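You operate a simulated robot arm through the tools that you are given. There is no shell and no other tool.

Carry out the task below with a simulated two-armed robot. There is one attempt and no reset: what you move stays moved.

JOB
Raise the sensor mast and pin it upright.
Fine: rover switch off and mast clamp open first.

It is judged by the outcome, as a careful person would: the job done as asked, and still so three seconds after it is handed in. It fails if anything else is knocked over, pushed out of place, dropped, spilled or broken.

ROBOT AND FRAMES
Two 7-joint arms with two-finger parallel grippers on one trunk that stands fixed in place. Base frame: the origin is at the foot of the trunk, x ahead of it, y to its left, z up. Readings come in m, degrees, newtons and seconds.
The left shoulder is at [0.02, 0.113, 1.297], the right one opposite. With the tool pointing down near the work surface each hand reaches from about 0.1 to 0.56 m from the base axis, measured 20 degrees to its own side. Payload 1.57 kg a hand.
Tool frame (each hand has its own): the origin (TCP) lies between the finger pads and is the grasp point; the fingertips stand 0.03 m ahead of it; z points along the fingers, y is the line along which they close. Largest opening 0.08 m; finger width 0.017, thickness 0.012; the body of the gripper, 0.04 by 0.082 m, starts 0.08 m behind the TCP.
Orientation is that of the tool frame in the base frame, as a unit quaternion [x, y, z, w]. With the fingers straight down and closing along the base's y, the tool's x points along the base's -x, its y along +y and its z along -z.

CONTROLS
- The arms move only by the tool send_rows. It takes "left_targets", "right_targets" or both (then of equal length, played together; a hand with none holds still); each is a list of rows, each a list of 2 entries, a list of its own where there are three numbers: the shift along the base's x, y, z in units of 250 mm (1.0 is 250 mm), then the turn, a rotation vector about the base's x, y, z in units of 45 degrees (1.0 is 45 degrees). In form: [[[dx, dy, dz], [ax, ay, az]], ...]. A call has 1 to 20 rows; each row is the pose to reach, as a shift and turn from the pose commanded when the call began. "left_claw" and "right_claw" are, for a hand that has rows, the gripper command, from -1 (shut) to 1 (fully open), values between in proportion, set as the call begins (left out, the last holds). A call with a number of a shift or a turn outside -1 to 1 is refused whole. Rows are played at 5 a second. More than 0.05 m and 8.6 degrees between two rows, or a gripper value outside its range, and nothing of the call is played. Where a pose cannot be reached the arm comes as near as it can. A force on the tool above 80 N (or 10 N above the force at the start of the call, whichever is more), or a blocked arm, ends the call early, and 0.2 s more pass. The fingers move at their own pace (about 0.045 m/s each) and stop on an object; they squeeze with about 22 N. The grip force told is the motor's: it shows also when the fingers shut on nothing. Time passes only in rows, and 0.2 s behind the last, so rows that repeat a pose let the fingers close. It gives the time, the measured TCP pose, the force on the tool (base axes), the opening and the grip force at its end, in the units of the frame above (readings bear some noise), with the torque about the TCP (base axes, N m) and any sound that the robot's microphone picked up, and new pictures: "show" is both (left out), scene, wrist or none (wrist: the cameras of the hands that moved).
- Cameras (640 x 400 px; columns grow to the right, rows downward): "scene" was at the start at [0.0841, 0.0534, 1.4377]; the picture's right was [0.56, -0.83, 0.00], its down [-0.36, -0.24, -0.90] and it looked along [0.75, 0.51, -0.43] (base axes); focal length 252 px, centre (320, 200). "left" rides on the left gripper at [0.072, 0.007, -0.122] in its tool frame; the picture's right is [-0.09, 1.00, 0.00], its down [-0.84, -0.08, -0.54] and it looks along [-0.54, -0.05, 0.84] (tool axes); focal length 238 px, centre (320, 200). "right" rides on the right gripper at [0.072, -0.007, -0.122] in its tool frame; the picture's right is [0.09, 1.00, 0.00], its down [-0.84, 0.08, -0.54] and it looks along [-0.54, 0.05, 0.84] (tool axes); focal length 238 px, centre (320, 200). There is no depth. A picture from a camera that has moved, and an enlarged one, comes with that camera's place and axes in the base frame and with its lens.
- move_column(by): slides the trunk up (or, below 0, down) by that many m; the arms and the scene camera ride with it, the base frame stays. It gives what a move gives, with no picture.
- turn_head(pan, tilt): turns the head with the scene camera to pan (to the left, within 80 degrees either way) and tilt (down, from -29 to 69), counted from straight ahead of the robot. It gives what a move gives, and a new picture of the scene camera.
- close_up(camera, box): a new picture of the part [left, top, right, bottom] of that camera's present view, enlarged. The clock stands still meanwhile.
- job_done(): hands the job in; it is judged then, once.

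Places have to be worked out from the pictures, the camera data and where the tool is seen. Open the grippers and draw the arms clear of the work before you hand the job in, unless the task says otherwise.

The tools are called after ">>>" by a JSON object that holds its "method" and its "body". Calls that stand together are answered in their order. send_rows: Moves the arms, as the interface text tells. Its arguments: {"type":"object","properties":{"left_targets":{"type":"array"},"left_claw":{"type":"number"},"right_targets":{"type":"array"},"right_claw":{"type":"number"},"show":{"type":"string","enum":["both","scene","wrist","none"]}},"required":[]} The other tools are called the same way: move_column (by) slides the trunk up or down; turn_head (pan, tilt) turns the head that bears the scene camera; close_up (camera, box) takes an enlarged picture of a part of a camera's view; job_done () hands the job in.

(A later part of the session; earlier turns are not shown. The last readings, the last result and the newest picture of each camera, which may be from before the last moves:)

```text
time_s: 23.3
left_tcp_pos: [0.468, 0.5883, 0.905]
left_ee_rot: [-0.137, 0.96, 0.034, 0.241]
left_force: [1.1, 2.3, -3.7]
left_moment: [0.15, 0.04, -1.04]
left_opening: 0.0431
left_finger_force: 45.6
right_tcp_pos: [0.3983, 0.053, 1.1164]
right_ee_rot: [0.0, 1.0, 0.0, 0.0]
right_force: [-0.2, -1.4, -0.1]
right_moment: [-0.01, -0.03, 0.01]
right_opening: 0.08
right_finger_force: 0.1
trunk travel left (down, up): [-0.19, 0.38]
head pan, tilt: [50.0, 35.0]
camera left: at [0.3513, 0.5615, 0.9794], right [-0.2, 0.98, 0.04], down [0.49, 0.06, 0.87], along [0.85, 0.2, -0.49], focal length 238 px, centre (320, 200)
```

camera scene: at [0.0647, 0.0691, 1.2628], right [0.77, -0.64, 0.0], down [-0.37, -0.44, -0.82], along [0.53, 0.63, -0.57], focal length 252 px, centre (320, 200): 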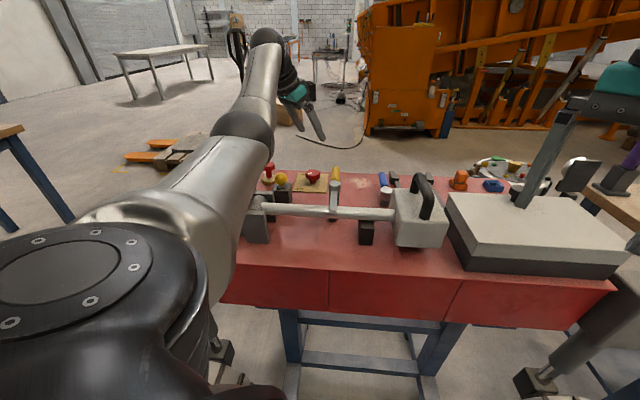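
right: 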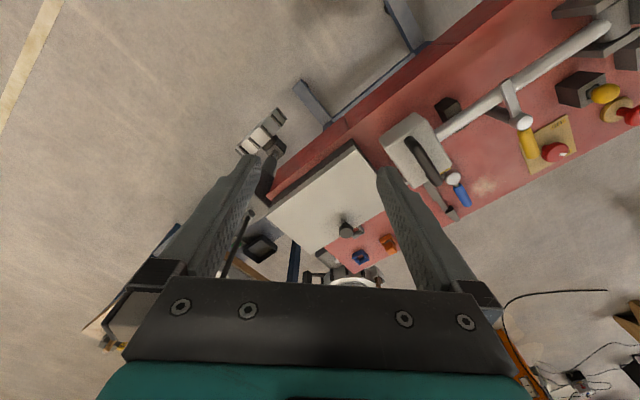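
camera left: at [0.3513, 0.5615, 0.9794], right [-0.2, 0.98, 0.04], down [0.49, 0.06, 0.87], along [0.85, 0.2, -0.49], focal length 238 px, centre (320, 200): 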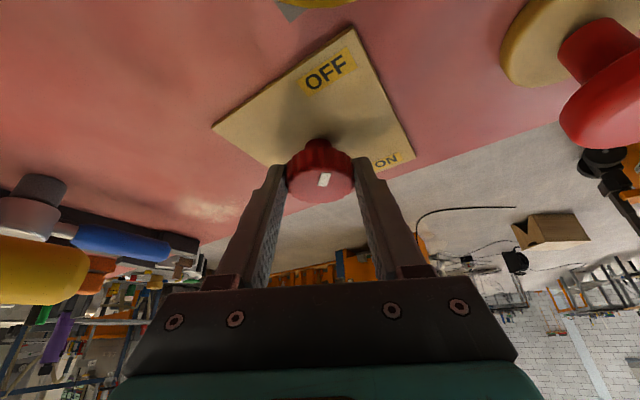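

The torque rose to about 1 N m and the knob held while the fingers slipped: it is against its OFF stop. I release and lift away.

>>> {"method": "send_rows", "body": {"left_targets": [[[0, 0, 0], [0, 0, 0]], [[0, 0, 0], [0, 0, 0]], [[0, 0, 0], [0, 0, 0]], [[0, 0, 0], [0, 0, 0]], [[0, 0, 0.12], [0, 0, 0]], [[0, 0, 0.27], [0, 0, 0]], [[0, 0, 0.44], [0, 0, 0]], [[0, 0, 0.6], [0, 0, 0]], [[0, 0, 0.6], [0, 0, 0]]], "left_claw": 1, "show": "both"}}

>>> {"method": "close_up", "body": {"camera": "left", "box": [200, 0, 440, 150]}}

```text
time_s: 25.3
left_tcp_pos: [0.4673, 0.5861, 1.0538]
left_ee_rot: [-0.135, 0.961, 0.033, 0.24]
left_force: [0.4, -0.5, -0.1]
left_moment: [-0.03, 0.01, 0.0]
left_opening: 0.0798
left_finger_force: 0.1
right_tcp_pos: [0.3988, 0.0512, 1.1171]
right_ee_rot: [0.0, 1.0, 0.0, 0.0]
right_force: [-0.1, -0.2, -0.2]
right_moment: [0.01, 0.0, -0.01]
right_opening: 0.0797
right_finger_force: 0.1
trunk travel left (down, up): [-0.19, 0.38]
head pan, tilt: [50.0, 35.0]
camera scene: at [0.0647, 0.0691, 1.2627], right [0.77, -0.64, 0.0], down [-0.37, -0.44, -0.82], along [0.53, 0.63, -0.57], focal length 252 px, centre (320, 200)
camera left: at [0.35, 0.5593, 1.1287], right [-0.2, 0.98, 0.04], down [0.49, 0.06, 0.87], along [0.85, 0.19, -0.49], focal length 238 px, centre (320, 200)
```

scene: 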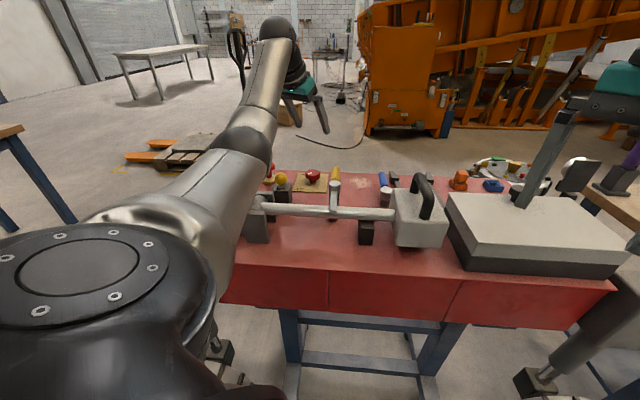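
left: 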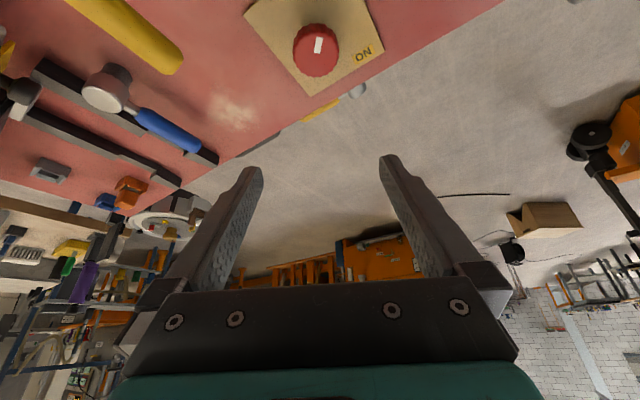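

```text
2.67 times, centred on (320, 75) of left
camera zoom: at [0.35, 0.5593, 1.1287], right [-0.2, 0.98, 0.04], down [0.49, 0.06, 0.87], along [0.85, 0.19, -0.49], focal length 636 px, centre (320, 533)
```

zoom: 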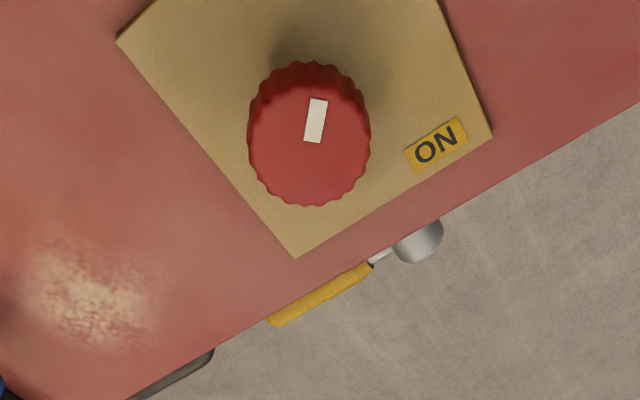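

The switch is off. Next is the clamp: I straighten the hand to vertical and turn it so that the fingers close across the yellow handle, hovering above it.

>>> {"method": "send_rows", "body": {"left_targets": [[[-0.06, -0.08, 0.01], [-0.043, 0.149, 0]], [[-0.12, -0.16, 0.02], [-0.087, 0.298, 0]], [[-0.18, -0.24, 0.03], [-0.13, 0.448, 0]], [[-0.24, -0.32, 0.04], [-0.1735, 0.597, 0]], [[-0.27, -0.344, 0.04], [-0.1735, 0.597, 0]]], "show": "none"}}

>>> {"method": "send_rows", "body": {"left_targets": [[[0.04, -0.04, 0], [0, 0, 0.16]], [[0.08, -0.08, 0], [0, 0, 0.32]], [[0.12, -0.12, 0], [0, 0, 0.48]], [[0.16, -0.16, 0], [0, 0, 0.644]], [[0.16, -0.16, 0], [0, 0, 0.644]]], "show": "both"}}

```text
time_s: 26.5
left_tcp_pos: [0.402, 0.5035, 1.0631]
left_ee_rot: [-0.141, 0.99, -0.001, 0.002]
left_force: [-0.3, -0.5, 0.2]
left_moment: [0.03, 0.0, -0.02]
left_opening: 0.0801
left_finger_force: 0.0
right_tcp_pos: [0.3976, 0.0518, 1.1155]
right_ee_rot: [0.0, 1.0, 0.0, 0.001]
right_force: [0.1, -0.1, -0.9]
right_moment: [0.04, 0.01, 0.01]
right_opening: 0.0801
right_finger_force: 0.0
trunk travel left (down, up): [-0.19, 0.38]
head pan, tilt: [50.0, 35.0]
```

```text
time_s: 27.7
left_tcp_pos: [0.4405, 0.4613, 1.064]
left_ee_rot: [-0.384, 0.923, -0.001, 0.002]
left_force: [0.3, 0.2, 0.5]
left_moment: [0.01, -0.01, 0.0]
left_opening: 0.0799
left_finger_force: 0.1
right_tcp_pos: [0.397, 0.0519, 1.1154]
right_ee_rot: [0.0, 1.0, -0.001, 0.001]
right_force: [0.5, -0.3, -0.6]
right_moment: [0.01, -0.01, 0.01]
right_opening: 0.0801
right_finger_force: 0.1
trunk travel left (down, up): [-0.19, 0.38]
head pan, tilt: [50.0, 35.0]
camera scene: at [0.0647, 0.0691, 1.2628], right [0.77, -0.64, 0.0], down [-0.37, -0.44, -0.82], along [0.53, 0.63, -0.57], focal length 252 px, centre (320, 200)
camera left: at [0.3861, 0.4155, 1.1867], right [-0.64, 0.77, 0.0], down [0.64, 0.54, 0.54], along [0.42, 0.35, -0.84], focal length 238 px, centre (320, 200)
```

scene: 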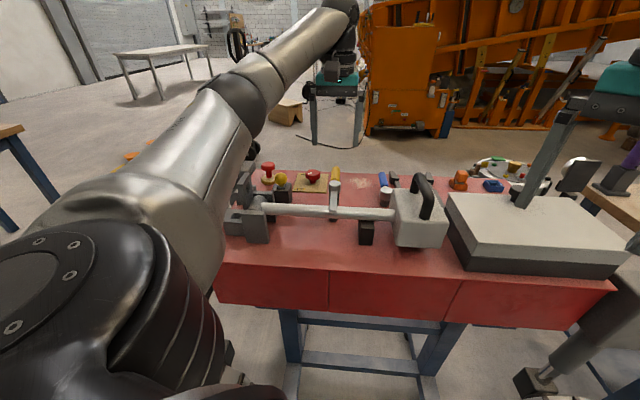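
left: 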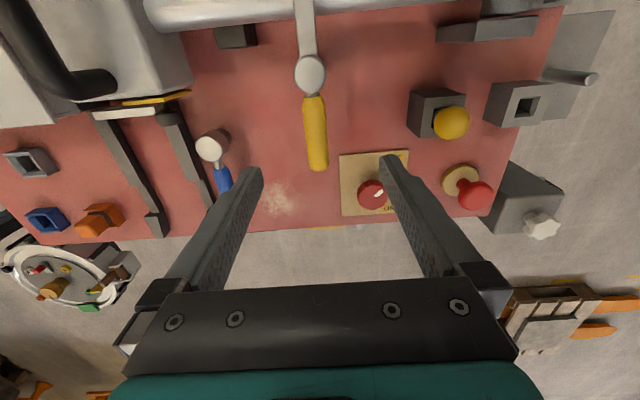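

>>> {"method": "close_up", "body": {"camera": "left", "box": [240, 0, 400, 180]}}

>>> {"method": "close_up", "body": {"camera": "scene", "box": [220, 140, 460, 290]}}

```text
2.22 times, centred on (320, 90) of left
camera zoom: at [0.3861, 0.4155, 1.1867], right [-0.64, 0.77, 0.0], down [0.64, 0.54, 0.54], along [0.42, 0.35, -0.84], focal length 530 px, centre (320, 444)
```

zoom: 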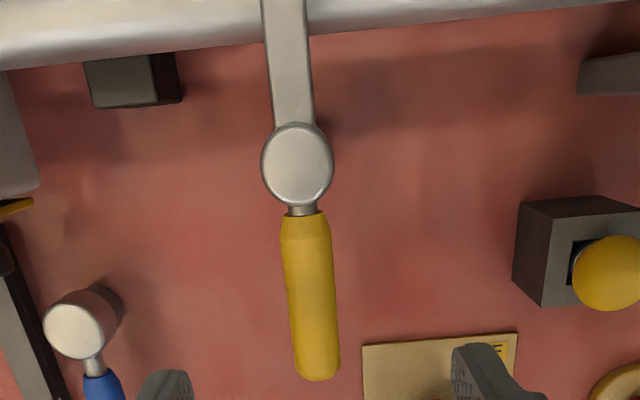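

```text
2.67 times, centred on (340, 215) of scene
camera zoom: at [0.0647, 0.0691, 1.2628], right [0.77, -0.64, 0.0], down [-0.37, -0.44, -0.82], along [0.53, 0.63, -0.57], focal length 671 px, centre (267, 160)
```

zoom: 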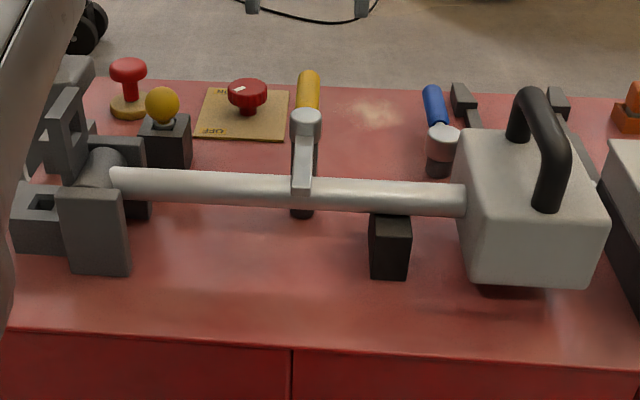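

The clamp post is at about (0.407, 0.422) and the yellow handle runs 45° outward to (0.470, 0.485) at z ≈ 0.955. I lower the open fingers astride the handle's outer half.

>>> {"method": "send_rows", "body": {"left_targets": [[[0.05, 0.027, -0.1], [0, 0, 0]], [[0.05, 0.027, -0.22], [0, 0, 0]], [[0.05, 0.027, -0.34], [0, 0, 0]], [[0.05, 0.027, -0.43], [0, 0, 0]], [[0.05, 0.027, -0.43], [0, 0, 0]]], "left_claw": 1, "show": "both"}}

>>> {"method": "close_up", "body": {"camera": "scene", "box": [260, 120, 420, 220]}}

```text
time_s: 28.9
left_tcp_pos: [0.4533, 0.4675, 0.9583]
left_ee_rot: [-0.385, 0.923, -0.001, 0.002]
left_force: [-0.4, -0.6, -0.1]
left_moment: [-0.06, -0.03, -0.01]
left_opening: 0.08
left_finger_force: 0.0
right_tcp_pos: [0.3976, 0.0521, 1.117]
right_ee_rot: [0.0, 1.0, 0.001, -0.001]
right_force: [-0.4, 0.2, 0.2]
right_moment: [0.02, -0.01, 0.01]
right_opening: 0.0799
right_finger_force: 0.1
trunk travel left (down, up): [-0.19, 0.38]
head pan, tilt: [50.0, 35.0]
camera scene: at [0.0646, 0.0691, 1.2628], right [0.77, -0.64, 0.0], down [-0.37, -0.44, -0.82], along [0.53, 0.63, -0.57], focal length 252 px, centre (320, 200)
camera left: at [0.3982, 0.4231, 1.0804], right [-0.64, 0.77, 0.0], down [0.64, 0.54, 0.54], along [0.42, 0.35, -0.84], focal length 238 px, centre (320, 200)
```

scene: 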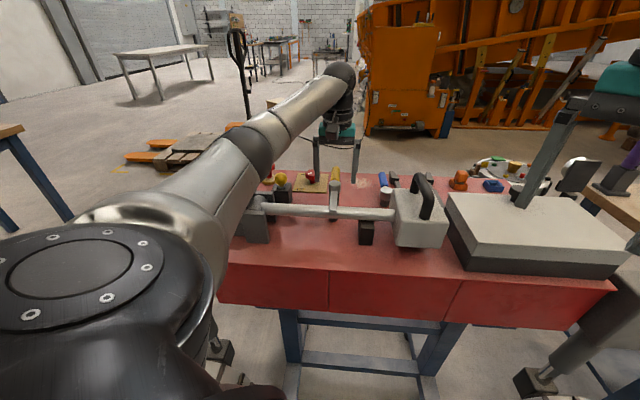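
left: 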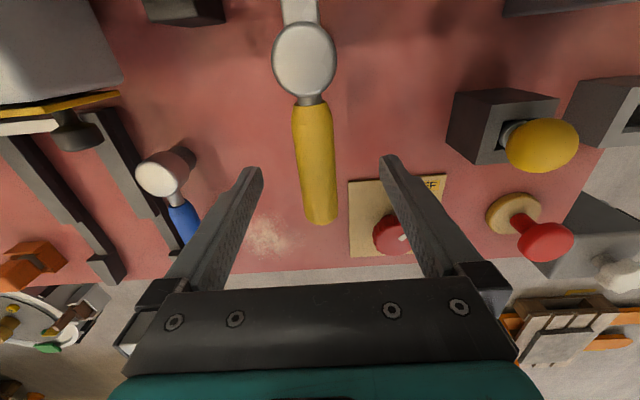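

```text
4.00 times, centred on (340, 170) of scene
camera zoom: at [0.0646, 0.0691, 1.2628], right [0.77, -0.64, 0.0], down [-0.37, -0.44, -0.82], along [0.53, 0.63, -0.57], focal length 1006 px, centre (240, 320)
```

zoom: 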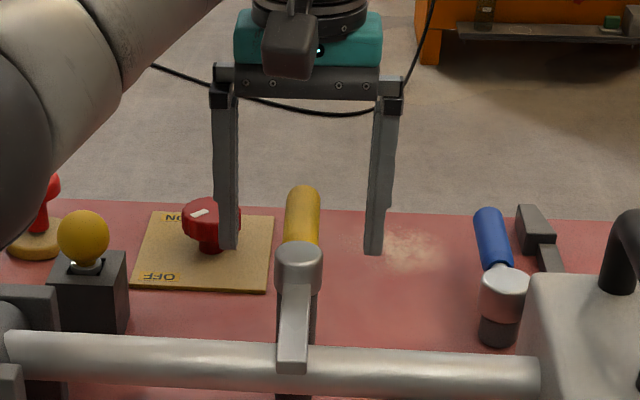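

The handle lies midway between the fingers with the TCP on its outer half. I close the grip.

>>> {"method": "send_rows", "body": {"left_targets": [[[0, 0, 0], [0, 0, 0]], [[0, 0, 0], [0, 0, 0]], [[0, 0, 0], [0, 0, 0]], [[0, 0, 0], [0, 0, 0]], [[0, 0, 0], [0, 0, 0]], [[0, 0, 0], [0, 0, 0]]], "left_claw": -1, "show": "wrist"}}

```text
time_s: 30.3
left_tcp_pos: [0.4536, 0.4674, 0.9585]
left_ee_rot: [-0.383, 0.924, 0.0, 0.001]
left_force: [0.7, -1.2, 0.0]
left_moment: [0.08, -0.11, 0.09]
left_opening: 0.0218
left_finger_force: 34.4
right_tcp_pos: [0.3974, 0.0522, 1.1161]
right_ee_rot: [0.0, 1.0, -0.001, 0.0]
right_force: [0.5, 0.7, 0.1]
right_moment: [-0.03, -0.01, 0.01]
right_opening: 0.0801
right_finger_force: 0.1
trunk travel left (down, up): [-0.19, 0.38]
head pan, tilt: [50.0, 35.0]
camera left: at [0.3985, 0.4229, 1.0806], right [-0.64, 0.77, 0.0], down [0.64, 0.54, 0.54], along [0.42, 0.35, -0.84], focal length 238 px, centre (320, 200)
```

left: 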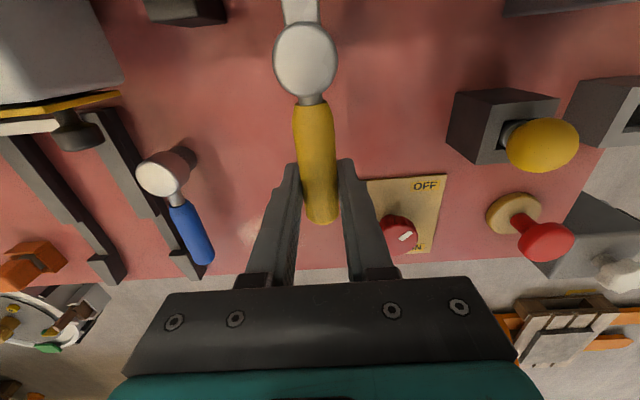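

The handle is gripped (opening 0.0218). I try a gentle 8° clockwise turn about the post to feel whether it swings that way.

>>> {"method": "send_rows", "body": {"left_targets": [[[0.0118, -0.0138, 0], [0, 0, -0.089]], [[0.0236, -0.0276, 0], [0, 0, -0.178]], [[0.0236, -0.0276, 0], [0, 0, -0.178]]], "show": "wrist"}}

```text
time_s: 31.1
left_tcp_pos: [0.4544, 0.4672, 0.9576]
left_ee_rot: [-0.321, 0.947, 0.003, -0.002]
left_force: [-22.8, 15.6, 3.5]
left_moment: [0.11, 0.14, 0.89]
left_opening: 0.0233
left_finger_force: 36.1
right_tcp_pos: [0.3948, 0.0542, 1.118]
right_ee_rot: [0.0, 1.0, -0.001, 0.002]
right_force: [0.4, 0.5, 0.2]
right_moment: [0.0, 0.0, 0.01]
right_opening: 0.0799
right_finger_force: 0.0
trunk travel left (down, up): [-0.19, 0.38]
head pan, tilt: [50.0, 35.0]
camera left: at [0.3942, 0.4287, 1.0808], right [-0.53, 0.84, 0.01], down [0.71, 0.45, 0.54], along [0.45, 0.29, -0.84], focal length 238 px, centre (320, 200)
```

left: 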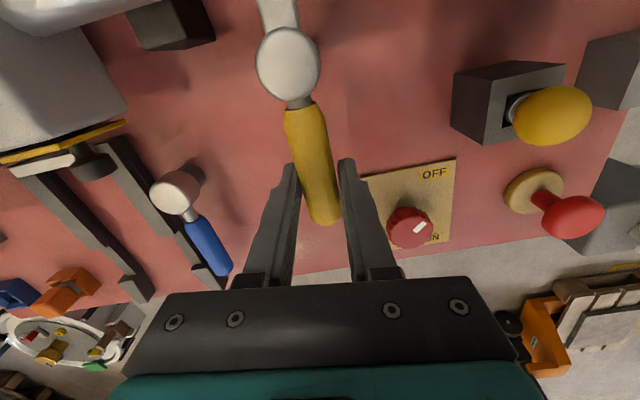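

The handle did not move and pushed back with ~27 N, so clockwise is a stop. I go back and try counter-clockwise by 16°.

>>> {"method": "send_rows", "body": {"left_targets": [[[-0.0118, 0.0138, 0], [0, 0, 0.089]], [[-0.0236, 0.0276, 0], [0, 0, 0.178]], [[-0.0372, 0.0396, 0], [0, 0, 0.267]], [[-0.0508, 0.0516, 0], [0, 0, 0.356]], [[-0.0808, 0.0716, 0], [0, 0, 0.533]], [[-0.0808, 0.0716, 0], [0, 0, 0.533]]], "show": "wrist"}}

```text
time_s: 32.5
left_tcp_pos: [0.4393, 0.4803, 0.9578]
left_ee_rot: [-0.51, 0.86, -0.002, 0.003]
left_force: [4.2, 5.5, 7.2]
left_moment: [0.46, -0.29, 0.01]
left_opening: 0.0215
left_finger_force: 35.1
right_tcp_pos: [0.398, 0.0519, 1.1172]
right_ee_rot: [-0.001, 1.0, 0.001, -0.001]
right_force: [-0.9, -0.2, -0.1]
right_moment: [0.05, 0.01, 0.01]
right_opening: 0.0799
right_finger_force: 0.0
trunk travel left (down, up): [-0.19, 0.38]
head pan, tilt: [50.0, 35.0]
camera left: at [0.3991, 0.4206, 1.0805], right [-0.83, 0.56, 0.0], down [0.47, 0.7, 0.54], along [0.31, 0.45, -0.84], focal length 238 px, centre (320, 200)
```

left: 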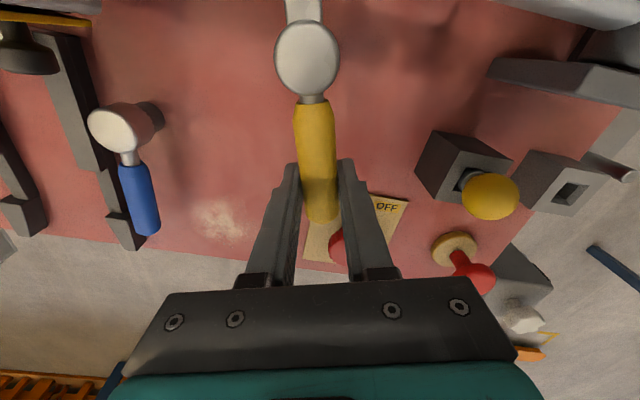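

The clamp swings counter-clockwise freely. I continue to +61° along the arc.

>>> {"method": "send_rows", "body": {"left_targets": [[[-0.0328, 0.016, 0], [0, 0, 0.178]], [[-0.0676, 0.0268, 0], [0, 0, 0.356]], [[-0.1032, 0.0332, 0], [0, 0, 0.533]], [[-0.1396, 0.034, 0], [0, 0, 0.711]], [[-0.1756, 0.03, 0], [0, 0, 0.889]], [[-0.198, 0.0248, 0], [0, 0, 1.0]], [[-0.198, 0.0248, 0], [0, 0, 1.0]]], "show": "both"}}

```text
time_s: 34.1
left_tcp_pos: [0.3861, 0.4864, 0.9572]
left_ee_rot: [0.8, -0.6, -0.001, -0.001]
left_force: [-8.2, 8.2, 10.1]
left_moment: [-0.2, 0.15, -0.35]
left_opening: 0.0219
left_finger_force: 34.4
right_tcp_pos: [0.3951, 0.0526, 1.1171]
right_ee_rot: [-0.001, 1.0, -0.001, 0.001]
right_force: [-0.8, 0.0, -1.2]
right_moment: [-0.01, -0.03, 0.05]
right_opening: 0.0802
right_finger_force: 0.1
trunk travel left (down, up): [-0.19, 0.38]
head pan, tilt: [50.0, 35.0]
camera scene: at [0.0632, 0.0693, 1.2629], right [0.77, -0.64, 0.0], down [-0.37, -0.44, -0.82], along [0.53, 0.63, -0.57], focal length 252 px, centre (320, 200)
camera left: at [0.4026, 0.4154, 1.0805], right [-0.98, -0.19, 0.0], down [-0.16, 0.82, 0.54], along [-0.1, 0.53, -0.84], focal length 238 px, centre (320, 200)
```

scene: 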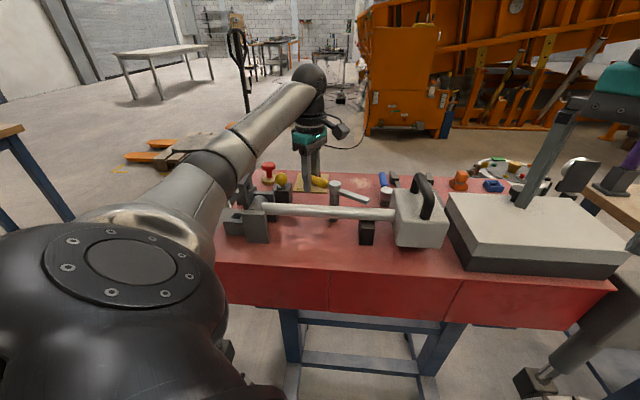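
left: 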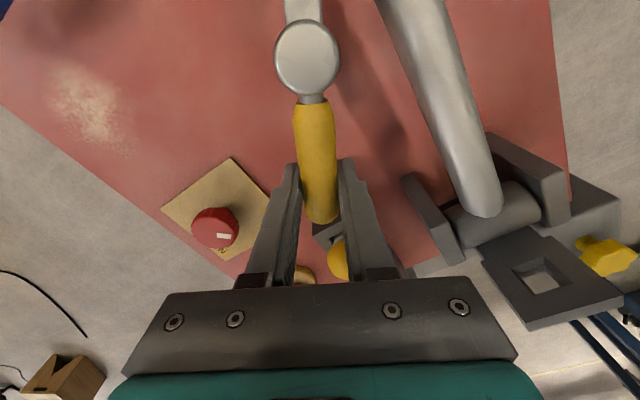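

The clamp arm has left the tube; the handle is at about 106°. I continue to about 136° so the arm lies parallel to the mast.

>>> {"method": "send_rows", "body": {"left_targets": [[[-0.034, -0.012, 0], [0, 0, 0.178]], [[-0.066, -0.0288, 0], [0, 0, 0.356]], [[-0.0956, -0.0496, 0], [0, 0, 0.533]], [[-0.1192, -0.0712, 0], [0, 0, 0.689]], [[-0.1192, -0.0712, 0], [0, 0, 0.689]]], "show": "both"}}

>>> {"method": "close_up", "body": {"camera": "scene", "box": [220, 120, 460, 270]}}

```text
time_s: 35.3
left_tcp_pos: [0.3581, 0.4678, 0.9575]
left_ee_rot: [0.931, -0.364, 0.0, -0.002]
left_force: [-6.0, 12.1, 10.0]
left_moment: [0.36, 0.24, -0.74]
left_opening: 0.0218
left_finger_force: 34.9
right_tcp_pos: [0.3969, 0.0531, 1.1171]
right_ee_rot: [0.0, 1.0, 0.0, 0.001]
right_force: [0.6, -0.4, 0.3]
right_moment: [-0.04, 0.01, 0.01]
right_opening: 0.0798
right_finger_force: 0.1
trunk travel left (down, up): [-0.19, 0.38]
head pan, tilt: [50.0, 35.0]
camera scene: at [0.0635, 0.0698, 1.2628], right [0.77, -0.64, 0.0], down [-0.37, -0.44, -0.82], along [0.53, 0.63, -0.57], focal length 252 px, centre (320, 200)
camera left: at [0.4073, 0.4148, 1.0805], right [-0.74, -0.67, 0.0], down [-0.56, 0.62, 0.54], along [-0.36, 0.41, -0.84], focal length 238 px, centre (320, 200)
```

scene: 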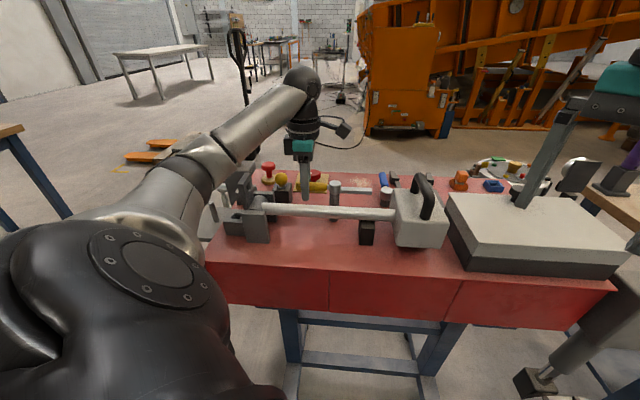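
left: 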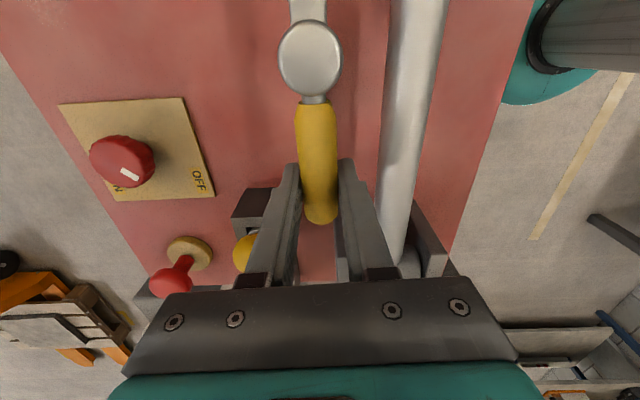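

```text
2.67 times, centred on (340, 195) of scene
camera zoom: at [0.0635, 0.0698, 1.2628], right [0.77, -0.64, 0.0], down [-0.37, -0.44, -0.82], along [0.53, 0.63, -0.57], focal length 671 px, centre (267, 213)
```

zoom: 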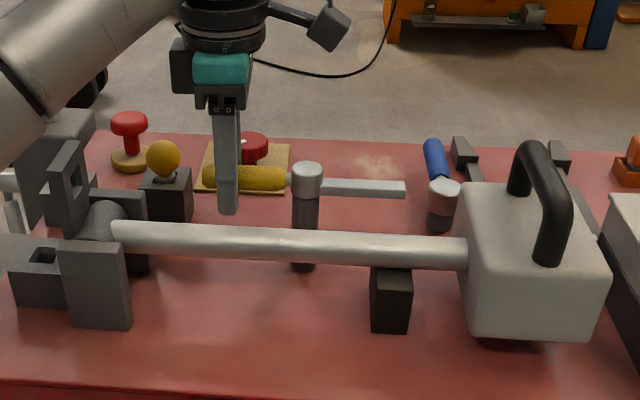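

The clamp arm now lies parallel to the mast, fully clear of the tube. I open the grip only slightly (the tube is close) and lift straight up.

>>> {"method": "send_rows", "body": {"left_targets": [[[0, 0, 0], [0, 0, 0]], [[0, 0, 0], [0, 0, 0]], [[0, 0, 0.08], [0, 0, 0]], [[0, 0, 0.2], [0, 0, 0]], [[0, 0, 0.36], [0, 0, 0]], [[0, 0, 0.52], [0, 0, 0]], [[0, 0, 0.52], [0, 0, 0]]], "left_claw": -0.15, "show": "both"}}

```text
time_s: 36.9
left_tcp_pos: [0.3596, 0.4682, 1.0873]
left_ee_rot: [0.931, -0.366, -0.001, 0.0]
left_force: [0.0, 1.1, -0.1]
left_moment: [-0.01, 0.02, 0.0]
left_opening: 0.0343
left_finger_force: 0.0
right_tcp_pos: [0.3991, 0.0521, 1.117]
right_ee_rot: [0.0, 1.0, 0.0, 0.0]
right_force: [0.0, 0.6, 0.5]
right_moment: [0.0, 0.05, -0.03]
right_opening: 0.0802
right_finger_force: 0.0
trunk travel left (down, up): [-0.19, 0.38]
head pan, tilt: [50.0, 35.0]
camera scene: at [0.0652, 0.0695, 1.2627], right [0.77, -0.64, 0.0], down [-0.37, -0.44, -0.82], along [0.53, 0.63, -0.57], focal length 252 px, centre (320, 200)
camera left: at [0.4088, 0.4147, 1.2098], right [-0.75, -0.67, 0.0], down [-0.56, 0.63, 0.54], along [-0.36, 0.4, -0.84], focal length 238 px, centre (320, 200)
```

scene: 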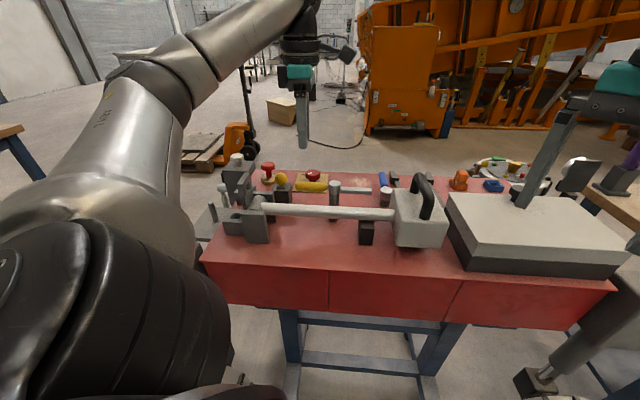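
left: 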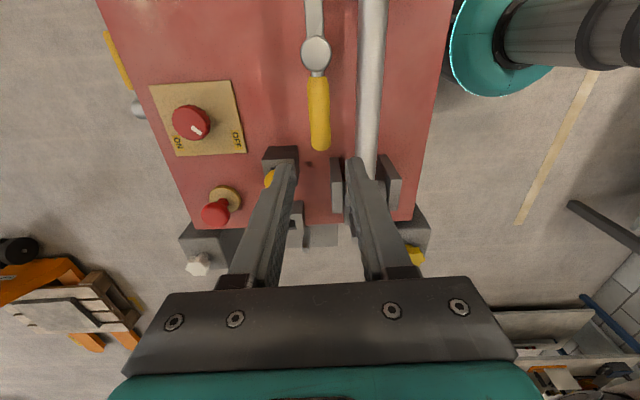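

The clamp is open and the switch reads OFF. Now I raise the trunk a little and bring the left hand back toward the sensor-box handle, turning the wrist so that its fingers will close along the mast direction.

>>> {"method": "move_column", "body": {"by": 0.1}}

>>> {"method": "send_rows", "body": {"left_targets": [[[0.02, -0.06, 0], [0, 0, -0.178]], [[0.05, -0.12, 0], [0, 0, -0.356]], [[0.08, -0.18, 0], [0, 0, -0.533]], [[0.11, -0.24, 0], [0, 0, -0.711]], [[0.14, -0.3, 0], [0, 0, -0.889]], [[0.16, -0.34, 0], [0, 0, -1.0]]], "left_claw": 1, "show": "none"}}

>>> {"method": "send_rows", "body": {"left_targets": [[[0.02, -0.06, 0], [0, 0, -0.178]], [[0.04, -0.12, 0], [0, 0, -0.356]], [[0.06, -0.18, 0], [0, 0, -0.533]], [[0.08, -0.24, 0], [0, 0, -0.711]], [[0.1, -0.3, 0], [0, 0, -0.889]], [[0.12, -0.36, 0], [0, 0, -1.0]], [[0.12, -0.36, 0], [0, 0, -1.0]]], "show": "both"}}

```text
time_s: 38.2
left_tcp_pos: [0.36, 0.4665, 1.187]
left_ee_rot: [0.931, -0.366, -0.001, -0.001]
left_force: [0.4, 0.2, 0.3]
left_moment: [0.01, 0.01, -0.03]
left_opening: 0.0342
left_finger_force: 0.0
right_tcp_pos: [0.3976, 0.0529, 1.2162]
right_ee_rot: [0.001, 1.0, 0.0, 0.0]
right_force: [0.9, -0.2, 0.9]
right_moment: [0.01, 0.0, 0.02]
right_opening: 0.08
right_finger_force: 0.1
trunk travel left (down, up): [-0.29, 0.28]
head pan, tilt: [50.0, 35.0]
```

```text
time_s: 39.6
left_tcp_pos: [0.3991, 0.3825, 1.1886]
left_ee_rot: [0.72, -0.694, 0.0, -0.001]
left_force: [-0.2, 0.2, -0.4]
left_moment: [0.02, 0.01, -0.01]
left_opening: 0.0801
left_finger_force: 0.0
right_tcp_pos: [0.3978, 0.0524, 1.2162]
right_ee_rot: [0.0, 1.0, 0.001, 0.0]
right_force: [-0.2, 0.1, 0.6]
right_moment: [0.02, 0.0, 0.03]
right_opening: 0.0802
right_finger_force: 0.1
trunk travel left (down, up): [-0.29, 0.28]
head pan, tilt: [50.0, 35.0]
```

```text
time_s: 41.2
left_tcp_pos: [0.4314, 0.2902, 1.1857]
left_ee_rot: [-0.399, 0.917, 0.0, 0.001]
left_force: [0.3, -0.5, 0.2]
left_moment: [0.02, 0.01, 0.0]
left_opening: 0.0802
left_finger_force: 0.1
right_tcp_pos: [0.3965, 0.0524, 1.2165]
right_ee_rot: [-0.001, 1.0, 0.0, -0.001]
right_force: [-0.5, 0.5, -0.5]
right_moment: [-0.03, 0.0, 0.02]
right_opening: 0.0801
right_finger_force: 0.1
trunk travel left (down, up): [-0.29, 0.28]
head pan, tilt: [50.0, 35.0]
camera scene: at [0.0646, 0.0692, 1.3628], right [0.77, -0.64, 0.0], down [-0.37, -0.44, -0.82], along [0.53, 0.63, -0.57], focal length 252 px, centre (320, 200)
camera left: at [0.3774, 0.2443, 1.3095], right [-0.67, 0.75, 0.0], down [0.63, 0.56, 0.54], along [0.41, 0.36, -0.84], focal length 238 px, centre (320, 200)
```

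scene: 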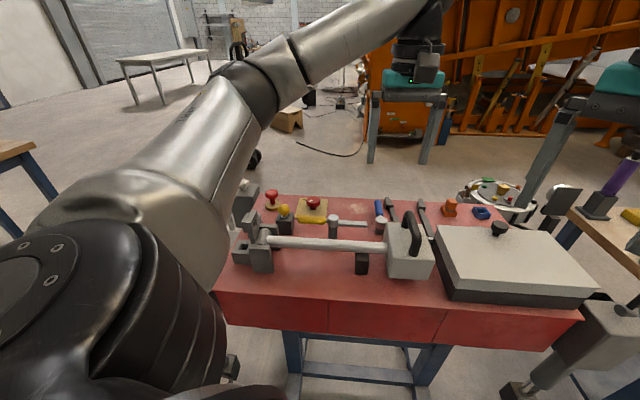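
left: 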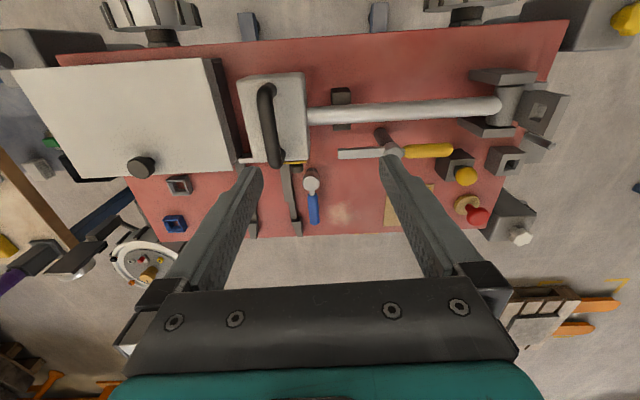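

>>> {"method": "close_up", "body": {"camera": "left", "box": [200, 50, 360, 180]}}

>>> {"method": "close_up", "body": {"camera": "scene", "box": [340, 190, 460, 290]}}

>>> {"method": "close_up", "body": {"camera": "left", "box": [420, 40, 580, 190]}}

>>> {"method": "close_up", "body": {"camera": "scene", "box": [220, 190, 340, 290]}}

```text
3.08 times, centred on (280, 115) of left
camera zoom: at [0.3774, 0.2443, 1.3095], right [-0.67, 0.75, 0.0], down [0.63, 0.56, 0.54], along [0.41, 0.36, -0.84], focal length 733 px, centre (443, 462)
```

zoom: 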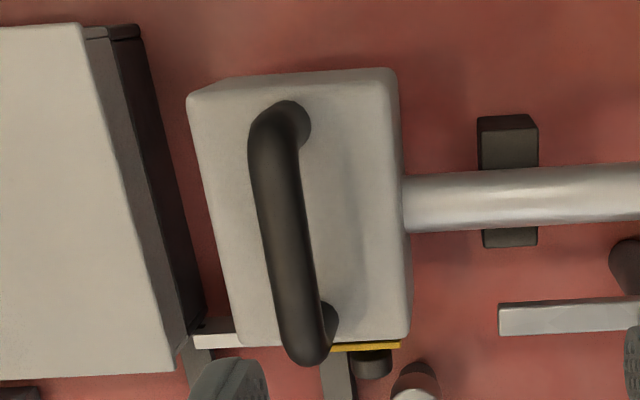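

```text
4.00 times, centred on (400, 240) of scene
camera zoom: at [0.0646, 0.0692, 1.3628], right [0.77, -0.64, 0.0], down [-0.37, -0.44, -0.82], along [0.53, 0.63, -0.57], focal length 1006 px, centre (0, 40)
```

zoom: 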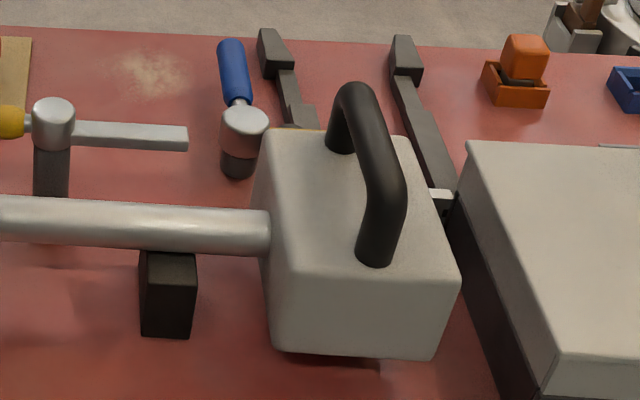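

```text
2.67 times, centred on (500, 115) of left
camera zoom: at [0.3774, 0.2443, 1.3095], right [-0.67, 0.75, 0.0], down [0.63, 0.56, 0.54], along [0.41, 0.36, -0.84], focal length 636 px, centre (-160, 427)
```

zoom: 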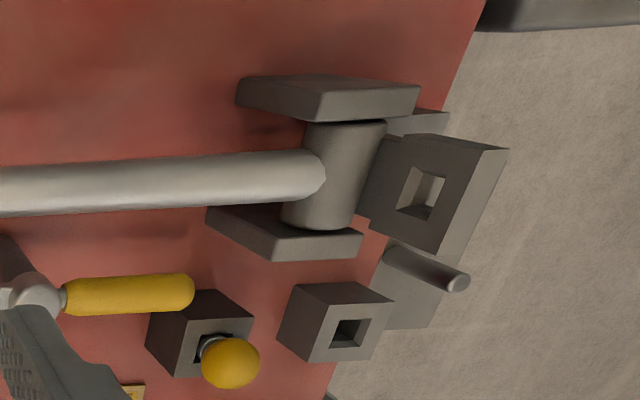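

```text
4.00 times, centred on (280, 240) of scene
camera zoom: at [0.0646, 0.0692, 1.3628], right [0.77, -0.64, 0.0], down [-0.37, -0.44, -0.82], along [0.53, 0.63, -0.57], focal length 1006 px, centre (480, 40)
```

zoom: 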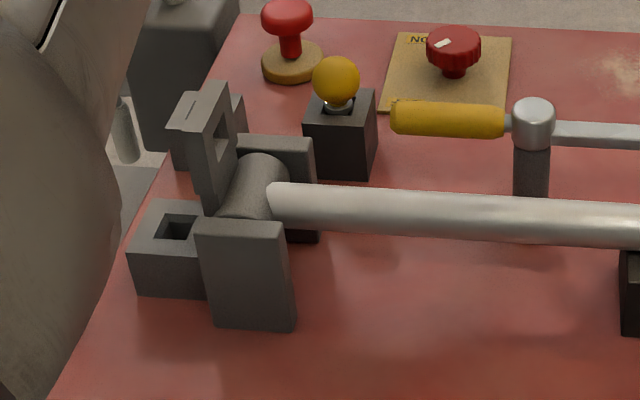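

The handle bar is centred near (0.488, 0.257, 0.99), the hinge axis near (0.247, 0.502, 0.923), and the mast runs along about −46°. Before gripping I do an empty-handed dry run of the arc to see whether the left arm can reach the upright pose with the wrist turned.

>>> {"method": "send_rows", "body": {"left_targets": [[[-0.066, 0.094, 0.04], [-0.134, -0.128, 0]], [[-0.131, 0.189, 0.08], [-0.267, -0.256, 0]], [[-0.197, 0.283, 0.12], [-0.401, -0.384, 0]], [[-0.197, 0.283, 0.12], [-0.401, -0.384, 0]]], "show": "none"}}

>>> {"method": "send_rows", "body": {"left_targets": [[[-0.103, 0.108, 0.05], [-0.103, -0.099, 0]], [[-0.207, 0.216, 0.1], [-0.206, -0.198, 0]], [[-0.31, 0.324, 0.15], [-0.309, -0.297, 0]], [[-0.414, 0.432, 0.19], [-0.413, -0.395, 0]], [[-0.517, 0.54, 0.21], [-0.516, -0.494, 0]], [[-0.62, 0.648, 0.22], [-0.619, -0.593, 0]], [[-0.724, 0.756, 0.22], [-0.722, -0.692, 0]], [[-0.724, 0.756, 0.22], [-0.722, -0.692, 0]]], "show": "both"}}

```text
time_s: 42.2
left_tcp_pos: [0.3811, 0.3632, 1.2168]
left_ee_rot: [-0.389, 0.895, -0.204, 0.076]
left_force: [0.0, 0.1, -0.1]
left_moment: [0.0, 0.01, 0.05]
left_opening: 0.08
left_finger_force: 0.0
right_tcp_pos: [0.3977, 0.0523, 1.2171]
right_ee_rot: [0.0, 1.0, 0.0, -0.001]
right_force: [0.0, -0.3, 0.8]
right_moment: [0.0, 0.02, 0.02]
right_opening: 0.0801
right_finger_force: 0.1
trunk travel left (down, up): [-0.29, 0.28]
head pan, tilt: [50.0, 35.0]
```

```text
time_s: 44.0
left_tcp_pos: [0.2019, 0.5525, 1.2729]
left_ee_rot: [-0.327, 0.75, -0.539, 0.201]
left_force: [0.6, 0.8, 0.5]
left_moment: [0.02, -0.01, 0.03]
left_opening: 0.08
left_finger_force: 0.0
right_tcp_pos: [0.3966, 0.0525, 1.2165]
right_ee_rot: [-0.001, 1.0, 0.0, 0.0]
right_force: [-0.3, 0.2, -0.1]
right_moment: [0.0, 0.0, 0.01]
right_opening: 0.0801
right_finger_force: 0.1
trunk travel left (down, up): [-0.29, 0.28]
head pan, tilt: [50.0, 35.0]
camera scene: at [0.0647, 0.0688, 1.3628], right [0.77, -0.64, 0.0], down [-0.37, -0.44, -0.82], along [0.53, 0.63, -0.57], focal length 252 px, centre (320, 200)
camera left: at [0.0694, 0.5877, 1.3134], right [-0.21, 0.27, -0.94], down [0.26, 0.94, 0.21], along [0.94, -0.2, -0.27], focal length 238 px, centre (320, 200)
```

scene: 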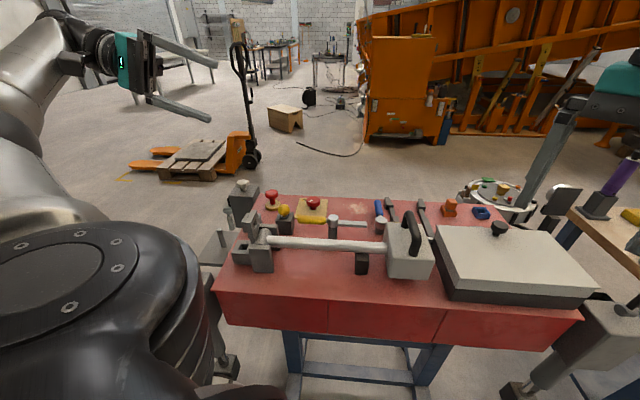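
left: 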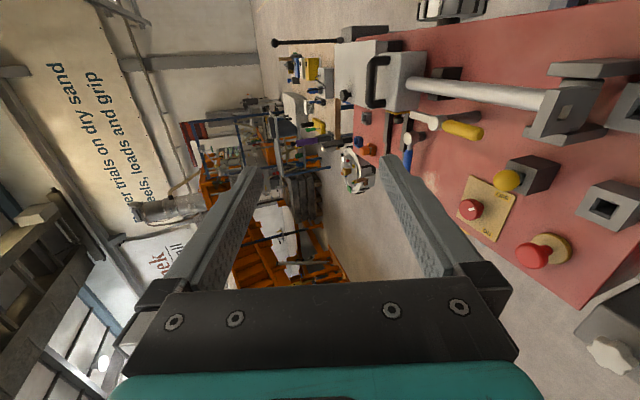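

The upright pose is reachable with a 70° wrist turn. I retrace the arc back and tilt to −20°, hovering 7 cm off the handle bar with a moderately open gripper.

>>> {"method": "send_rows", "body": {"left_targets": [[[0.103, -0.108, 0], [0.103, 0.099, 0]], [[0.207, -0.216, -0.01], [0.206, 0.198, 0]], [[0.31, -0.324, -0.03], [0.309, 0.297, 0]], [[0.414, -0.432, -0.07], [0.413, 0.395, 0]], [[0.517, -0.54, -0.12], [0.516, 0.494, 0]], [[0.62, -0.648, -0.17], [0.619, 0.593, 0]], [[0.724, -0.756, -0.22], [0.722, 0.692, 0]]], "left_claw": 0.4, "show": "none"}}

>>> {"method": "send_rows", "body": {"left_targets": [[[0.082, -0.082, -0.08], [0.12, 0.115, -0.007]], [[0.164, -0.165, -0.17], [0.241, 0.231, -0.013]], [[0.246, -0.247, -0.28], [0.361, 0.346, -0.02]], [[0.328, -0.329, -0.4], [0.481, 0.461, -0.027]], [[0.41, -0.412, -0.52], [0.602, 0.577, -0.033]], [[0.492, -0.494, -0.644], [0.722, 0.692, -0.04]], [[0.492, -0.494, -0.644], [0.722, 0.692, -0.04]]], "show": "both"}}

```text
time_s: 45.6
left_tcp_pos: [0.3818, 0.3634, 1.2184]
left_ee_rot: [-0.392, 0.894, -0.204, 0.076]
left_force: [-0.1, 0.1, -0.6]
left_moment: [-0.01, 0.02, -0.01]
left_opening: 0.0558
left_finger_force: 0.0
right_tcp_pos: [0.3973, 0.0502, 1.2178]
right_ee_rot: [0.0, 1.0, -0.001, 0.0]
right_force: [-0.3, -0.9, 0.7]
right_moment: [0.01, -0.03, -0.02]
right_opening: 0.0799
right_finger_force: 0.0
trunk travel left (down, up): [-0.29, 0.28]
head pan, tilt: [50.0, 35.0]
```

```text
time_s: 47.2
left_tcp_pos: [0.5039, 0.2402, 1.0549]
left_ee_rot: [-0.38, 0.909, 0.162, -0.061]
left_force: [0.0, -0.5, 0.4]
left_moment: [-0.03, 0.03, 0.03]
left_opening: 0.056
left_finger_force: 0.0
right_tcp_pos: [0.398, 0.0532, 1.2166]
right_ee_rot: [0.0, 1.0, 0.0, 0.001]
right_force: [0.5, -0.8, 0.2]
right_moment: [0.0, 0.0, 0.01]
right_opening: 0.0801
right_finger_force: 0.1
trunk travel left (down, up): [-0.29, 0.28]
head pan, tilt: [50.0, 35.0]
camera scene: at [0.0644, 0.0694, 1.3628], right [0.77, -0.64, 0.0], down [-0.37, -0.44, -0.82], along [0.53, 0.63, -0.57], focal length 252 px, centre (320, 200)
camera left: at [0.4787, 0.1643, 1.1724], right [-0.6, 0.72, 0.34], down [0.77, 0.41, 0.49], along [0.21, 0.56, -0.8], focal length 238 px, centre (320, 200)
```

scene: 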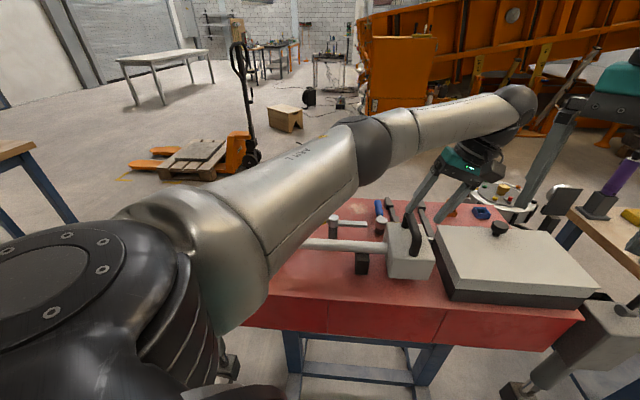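
left: 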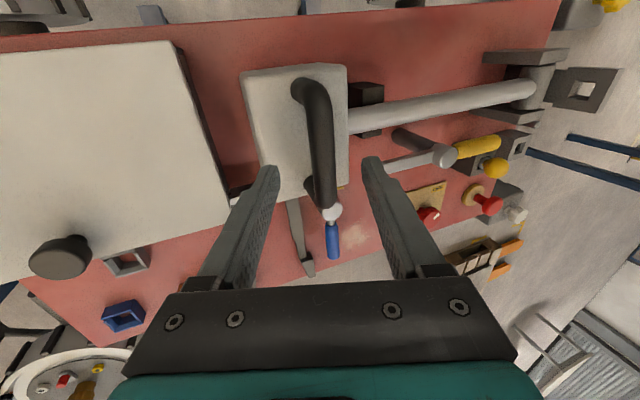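

The bar lies exactly where expected along the tool axis, centred and parallel to the finger pads. I advance along the tool axis most of the way.

>>> {"method": "send_rows", "body": {"left_targets": [[[-0.02, 0.021, -0.07], [0, 0, 0]], [[-0.036, 0.038, -0.13], [0, 0, 0]], [[-0.048, 0.051, -0.172], [0, 0, 0]], [[-0.048, 0.051, -0.172], [0, 0, 0]]], "show": "both"}}

>>> {"method": "close_up", "body": {"camera": "scene", "box": [360, 140, 500, 290]}}

>>> {"method": "close_up", "body": {"camera": "left", "box": [200, 50, 440, 290]}}

```text
time_s: 48.2
left_tcp_pos: [0.4911, 0.2538, 1.0135]
left_ee_rot: [-0.38, 0.909, 0.162, -0.062]
left_force: [-1.6, -0.1, -0.8]
left_moment: [-0.01, 0.01, 0.0]
left_opening: 0.0563
left_finger_force: 0.0
right_tcp_pos: [0.3982, 0.0519, 1.2169]
right_ee_rot: [0.001, 1.0, 0.001, 0.0]
right_force: [-0.3, 0.0, -0.3]
right_moment: [0.02, 0.01, -0.02]
right_opening: 0.08
right_finger_force: 0.0
trunk travel left (down, up): [-0.29, 0.28]
head pan, tilt: [50.0, 35.0]
camera scene: at [0.0647, 0.0691, 1.3628], right [0.77, -0.64, 0.0], down [-0.37, -0.44, -0.82], along [0.53, 0.63, -0.57], focal length 252 px, centre (320, 200)
camera left: at [0.4661, 0.1775, 1.1304], right [-0.6, 0.72, 0.34], down [0.77, 0.41, 0.49], along [0.21, 0.56, -0.8], focal length 238 px, centre (320, 200)
```

scene: 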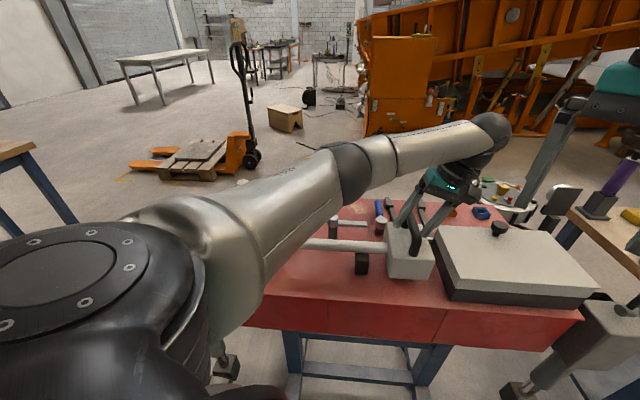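
left: 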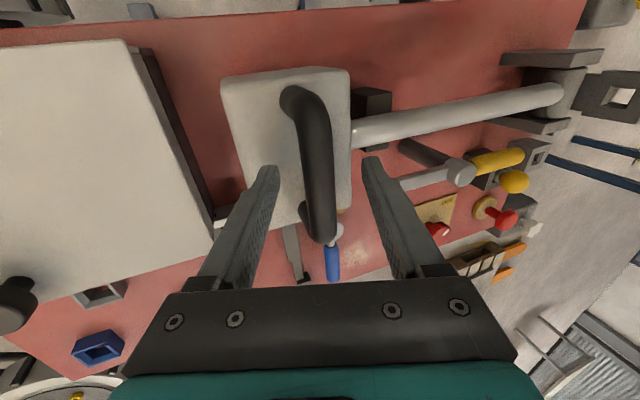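

```text
2.67 times, centred on (430, 215) of scene
camera zoom: at [0.0647, 0.0691, 1.3628], right [0.77, -0.64, 0.0], down [-0.37, -0.44, -0.82], along [0.53, 0.63, -0.57], focal length 671 px, centre (27, 160)
```

zoom: 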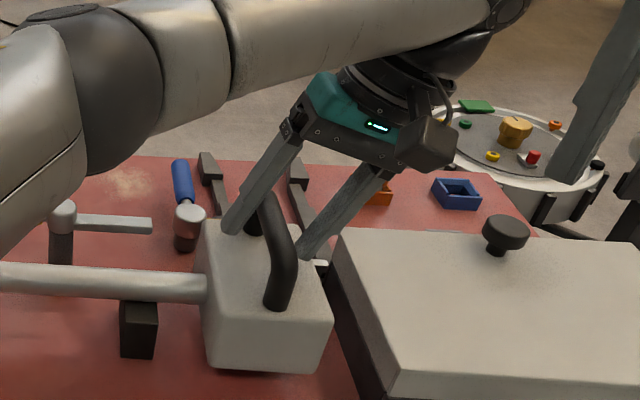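

```text
1.67 times, centred on (320, 170) of left
camera zoom: at [0.4661, 0.1775, 1.1304], right [-0.6, 0.72, 0.34], down [0.77, 0.41, 0.49], along [0.21, 0.56, -0.8], focal length 397 px, centre (320, 250)
```

zoom: 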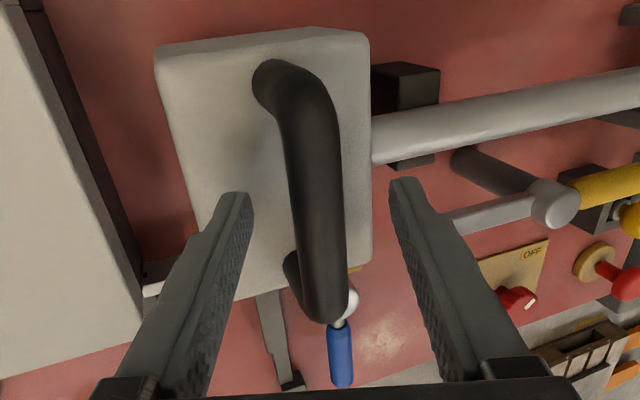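

The bar is about 2.4 cm ahead of the TCP and centred. I advance another 1.4 cm and close the gripper on it.

>>> {"method": "send_rows", "body": {"left_targets": [[[-0.0065, 0.007, -0.0263], [0, 0, 0]], [[-0.013, 0.0139, -0.0527], [0, 0, 0]], [[-0.013, 0.0139, -0.0527], [0, 0, 0]]], "show": "none"}}

>>> {"method": "send_rows", "body": {"left_targets": [[[0, 0, 0], [0, 0, 0]], [[0, 0, 0], [0, 0, 0]], [[0, 0, 0], [0, 0, 0]], [[0, 0, 0], [0, 0, 0]], [[0, 0, 0], [0, 0, 0]]], "left_claw": -1, "show": "both"}}

>>> {"method": "close_up", "body": {"camera": "scene", "box": [360, 140, 500, 290]}}

```text
time_s: 49.0
left_tcp_pos: [0.4891, 0.2564, 1.0012]
left_ee_rot: [-0.38, 0.909, 0.16, -0.061]
left_force: [2.7, -1.4, 8.2]
left_moment: [-0.19, -0.22, 0.04]
left_opening: 0.0558
left_finger_force: 0.0
right_tcp_pos: [0.3972, 0.0507, 1.2171]
right_ee_rot: [0.0, 1.0, -0.001, 0.001]
right_force: [0.4, 0.0, 0.1]
right_moment: [-0.02, 0.03, -0.01]
right_opening: 0.0798
right_finger_force: 0.1
trunk travel left (down, up): [-0.29, 0.28]
head pan, tilt: [50.0, 35.0]
```

```text
time_s: 50.2
left_tcp_pos: [0.4882, 0.2561, 1.0]
left_ee_rot: [-0.38, 0.909, 0.161, -0.063]
left_force: [-0.8, -1.3, -3.7]
left_moment: [-0.27, -0.03, -0.05]
left_opening: 0.0199
left_finger_force: 33.8
right_tcp_pos: [0.397, 0.0512, 1.2171]
right_ee_rot: [0.0, 1.0, 0.0, 0.0]
right_force: [0.9, -0.4, 0.4]
right_moment: [0.0, 0.03, 0.0]
right_opening: 0.0798
right_finger_force: 0.1
trunk travel left (down, up): [-0.29, 0.28]
head pan, tilt: [50.0, 35.0]
camera scene: at [0.0649, 0.0691, 1.3627], right [0.77, -0.64, 0.0], down [-0.37, -0.44, -0.82], along [0.53, 0.63, -0.57], focal length 252 px, centre (320, 200)
camera left: at [0.463, 0.1808, 1.1171], right [-0.6, 0.72, 0.34], down [0.77, 0.41, 0.49], along [0.21, 0.56, -0.8], focal length 238 px, centre (320, 200)
```

scene: 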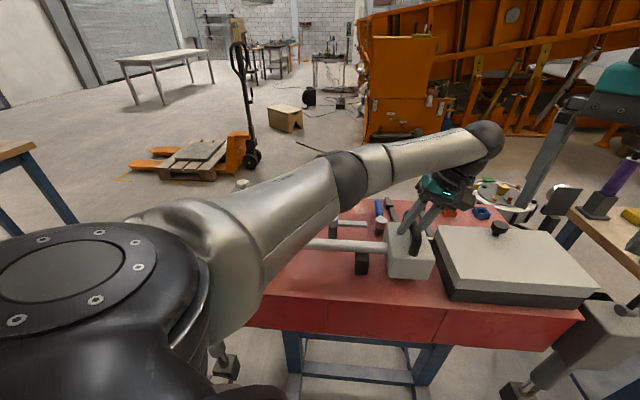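
left: 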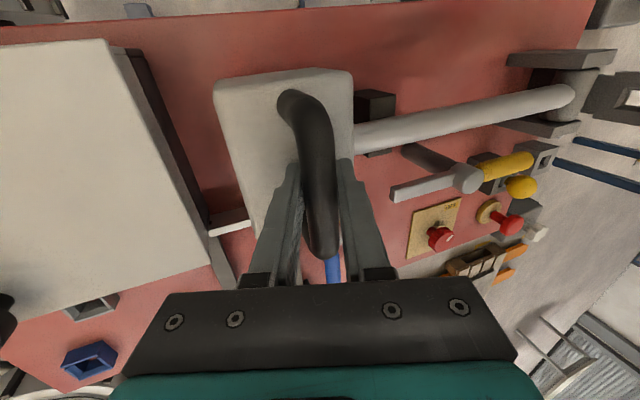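

```text
2.67 times, centred on (430, 215) of scene
camera zoom: at [0.0649, 0.0691, 1.3627], right [0.77, -0.64, 0.0], down [-0.37, -0.44, -0.82], along [0.53, 0.63, -0.57], focal length 671 px, centre (27, 160)
```

zoom: 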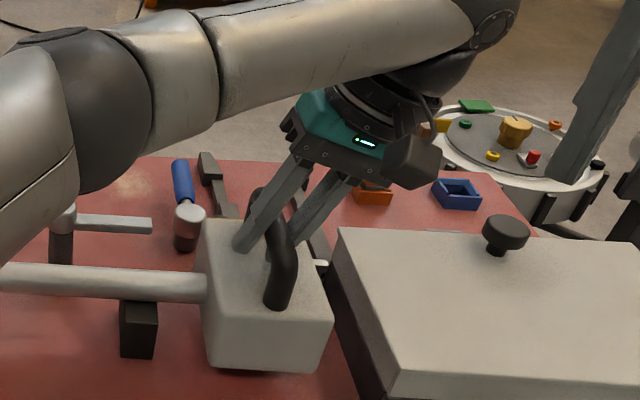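

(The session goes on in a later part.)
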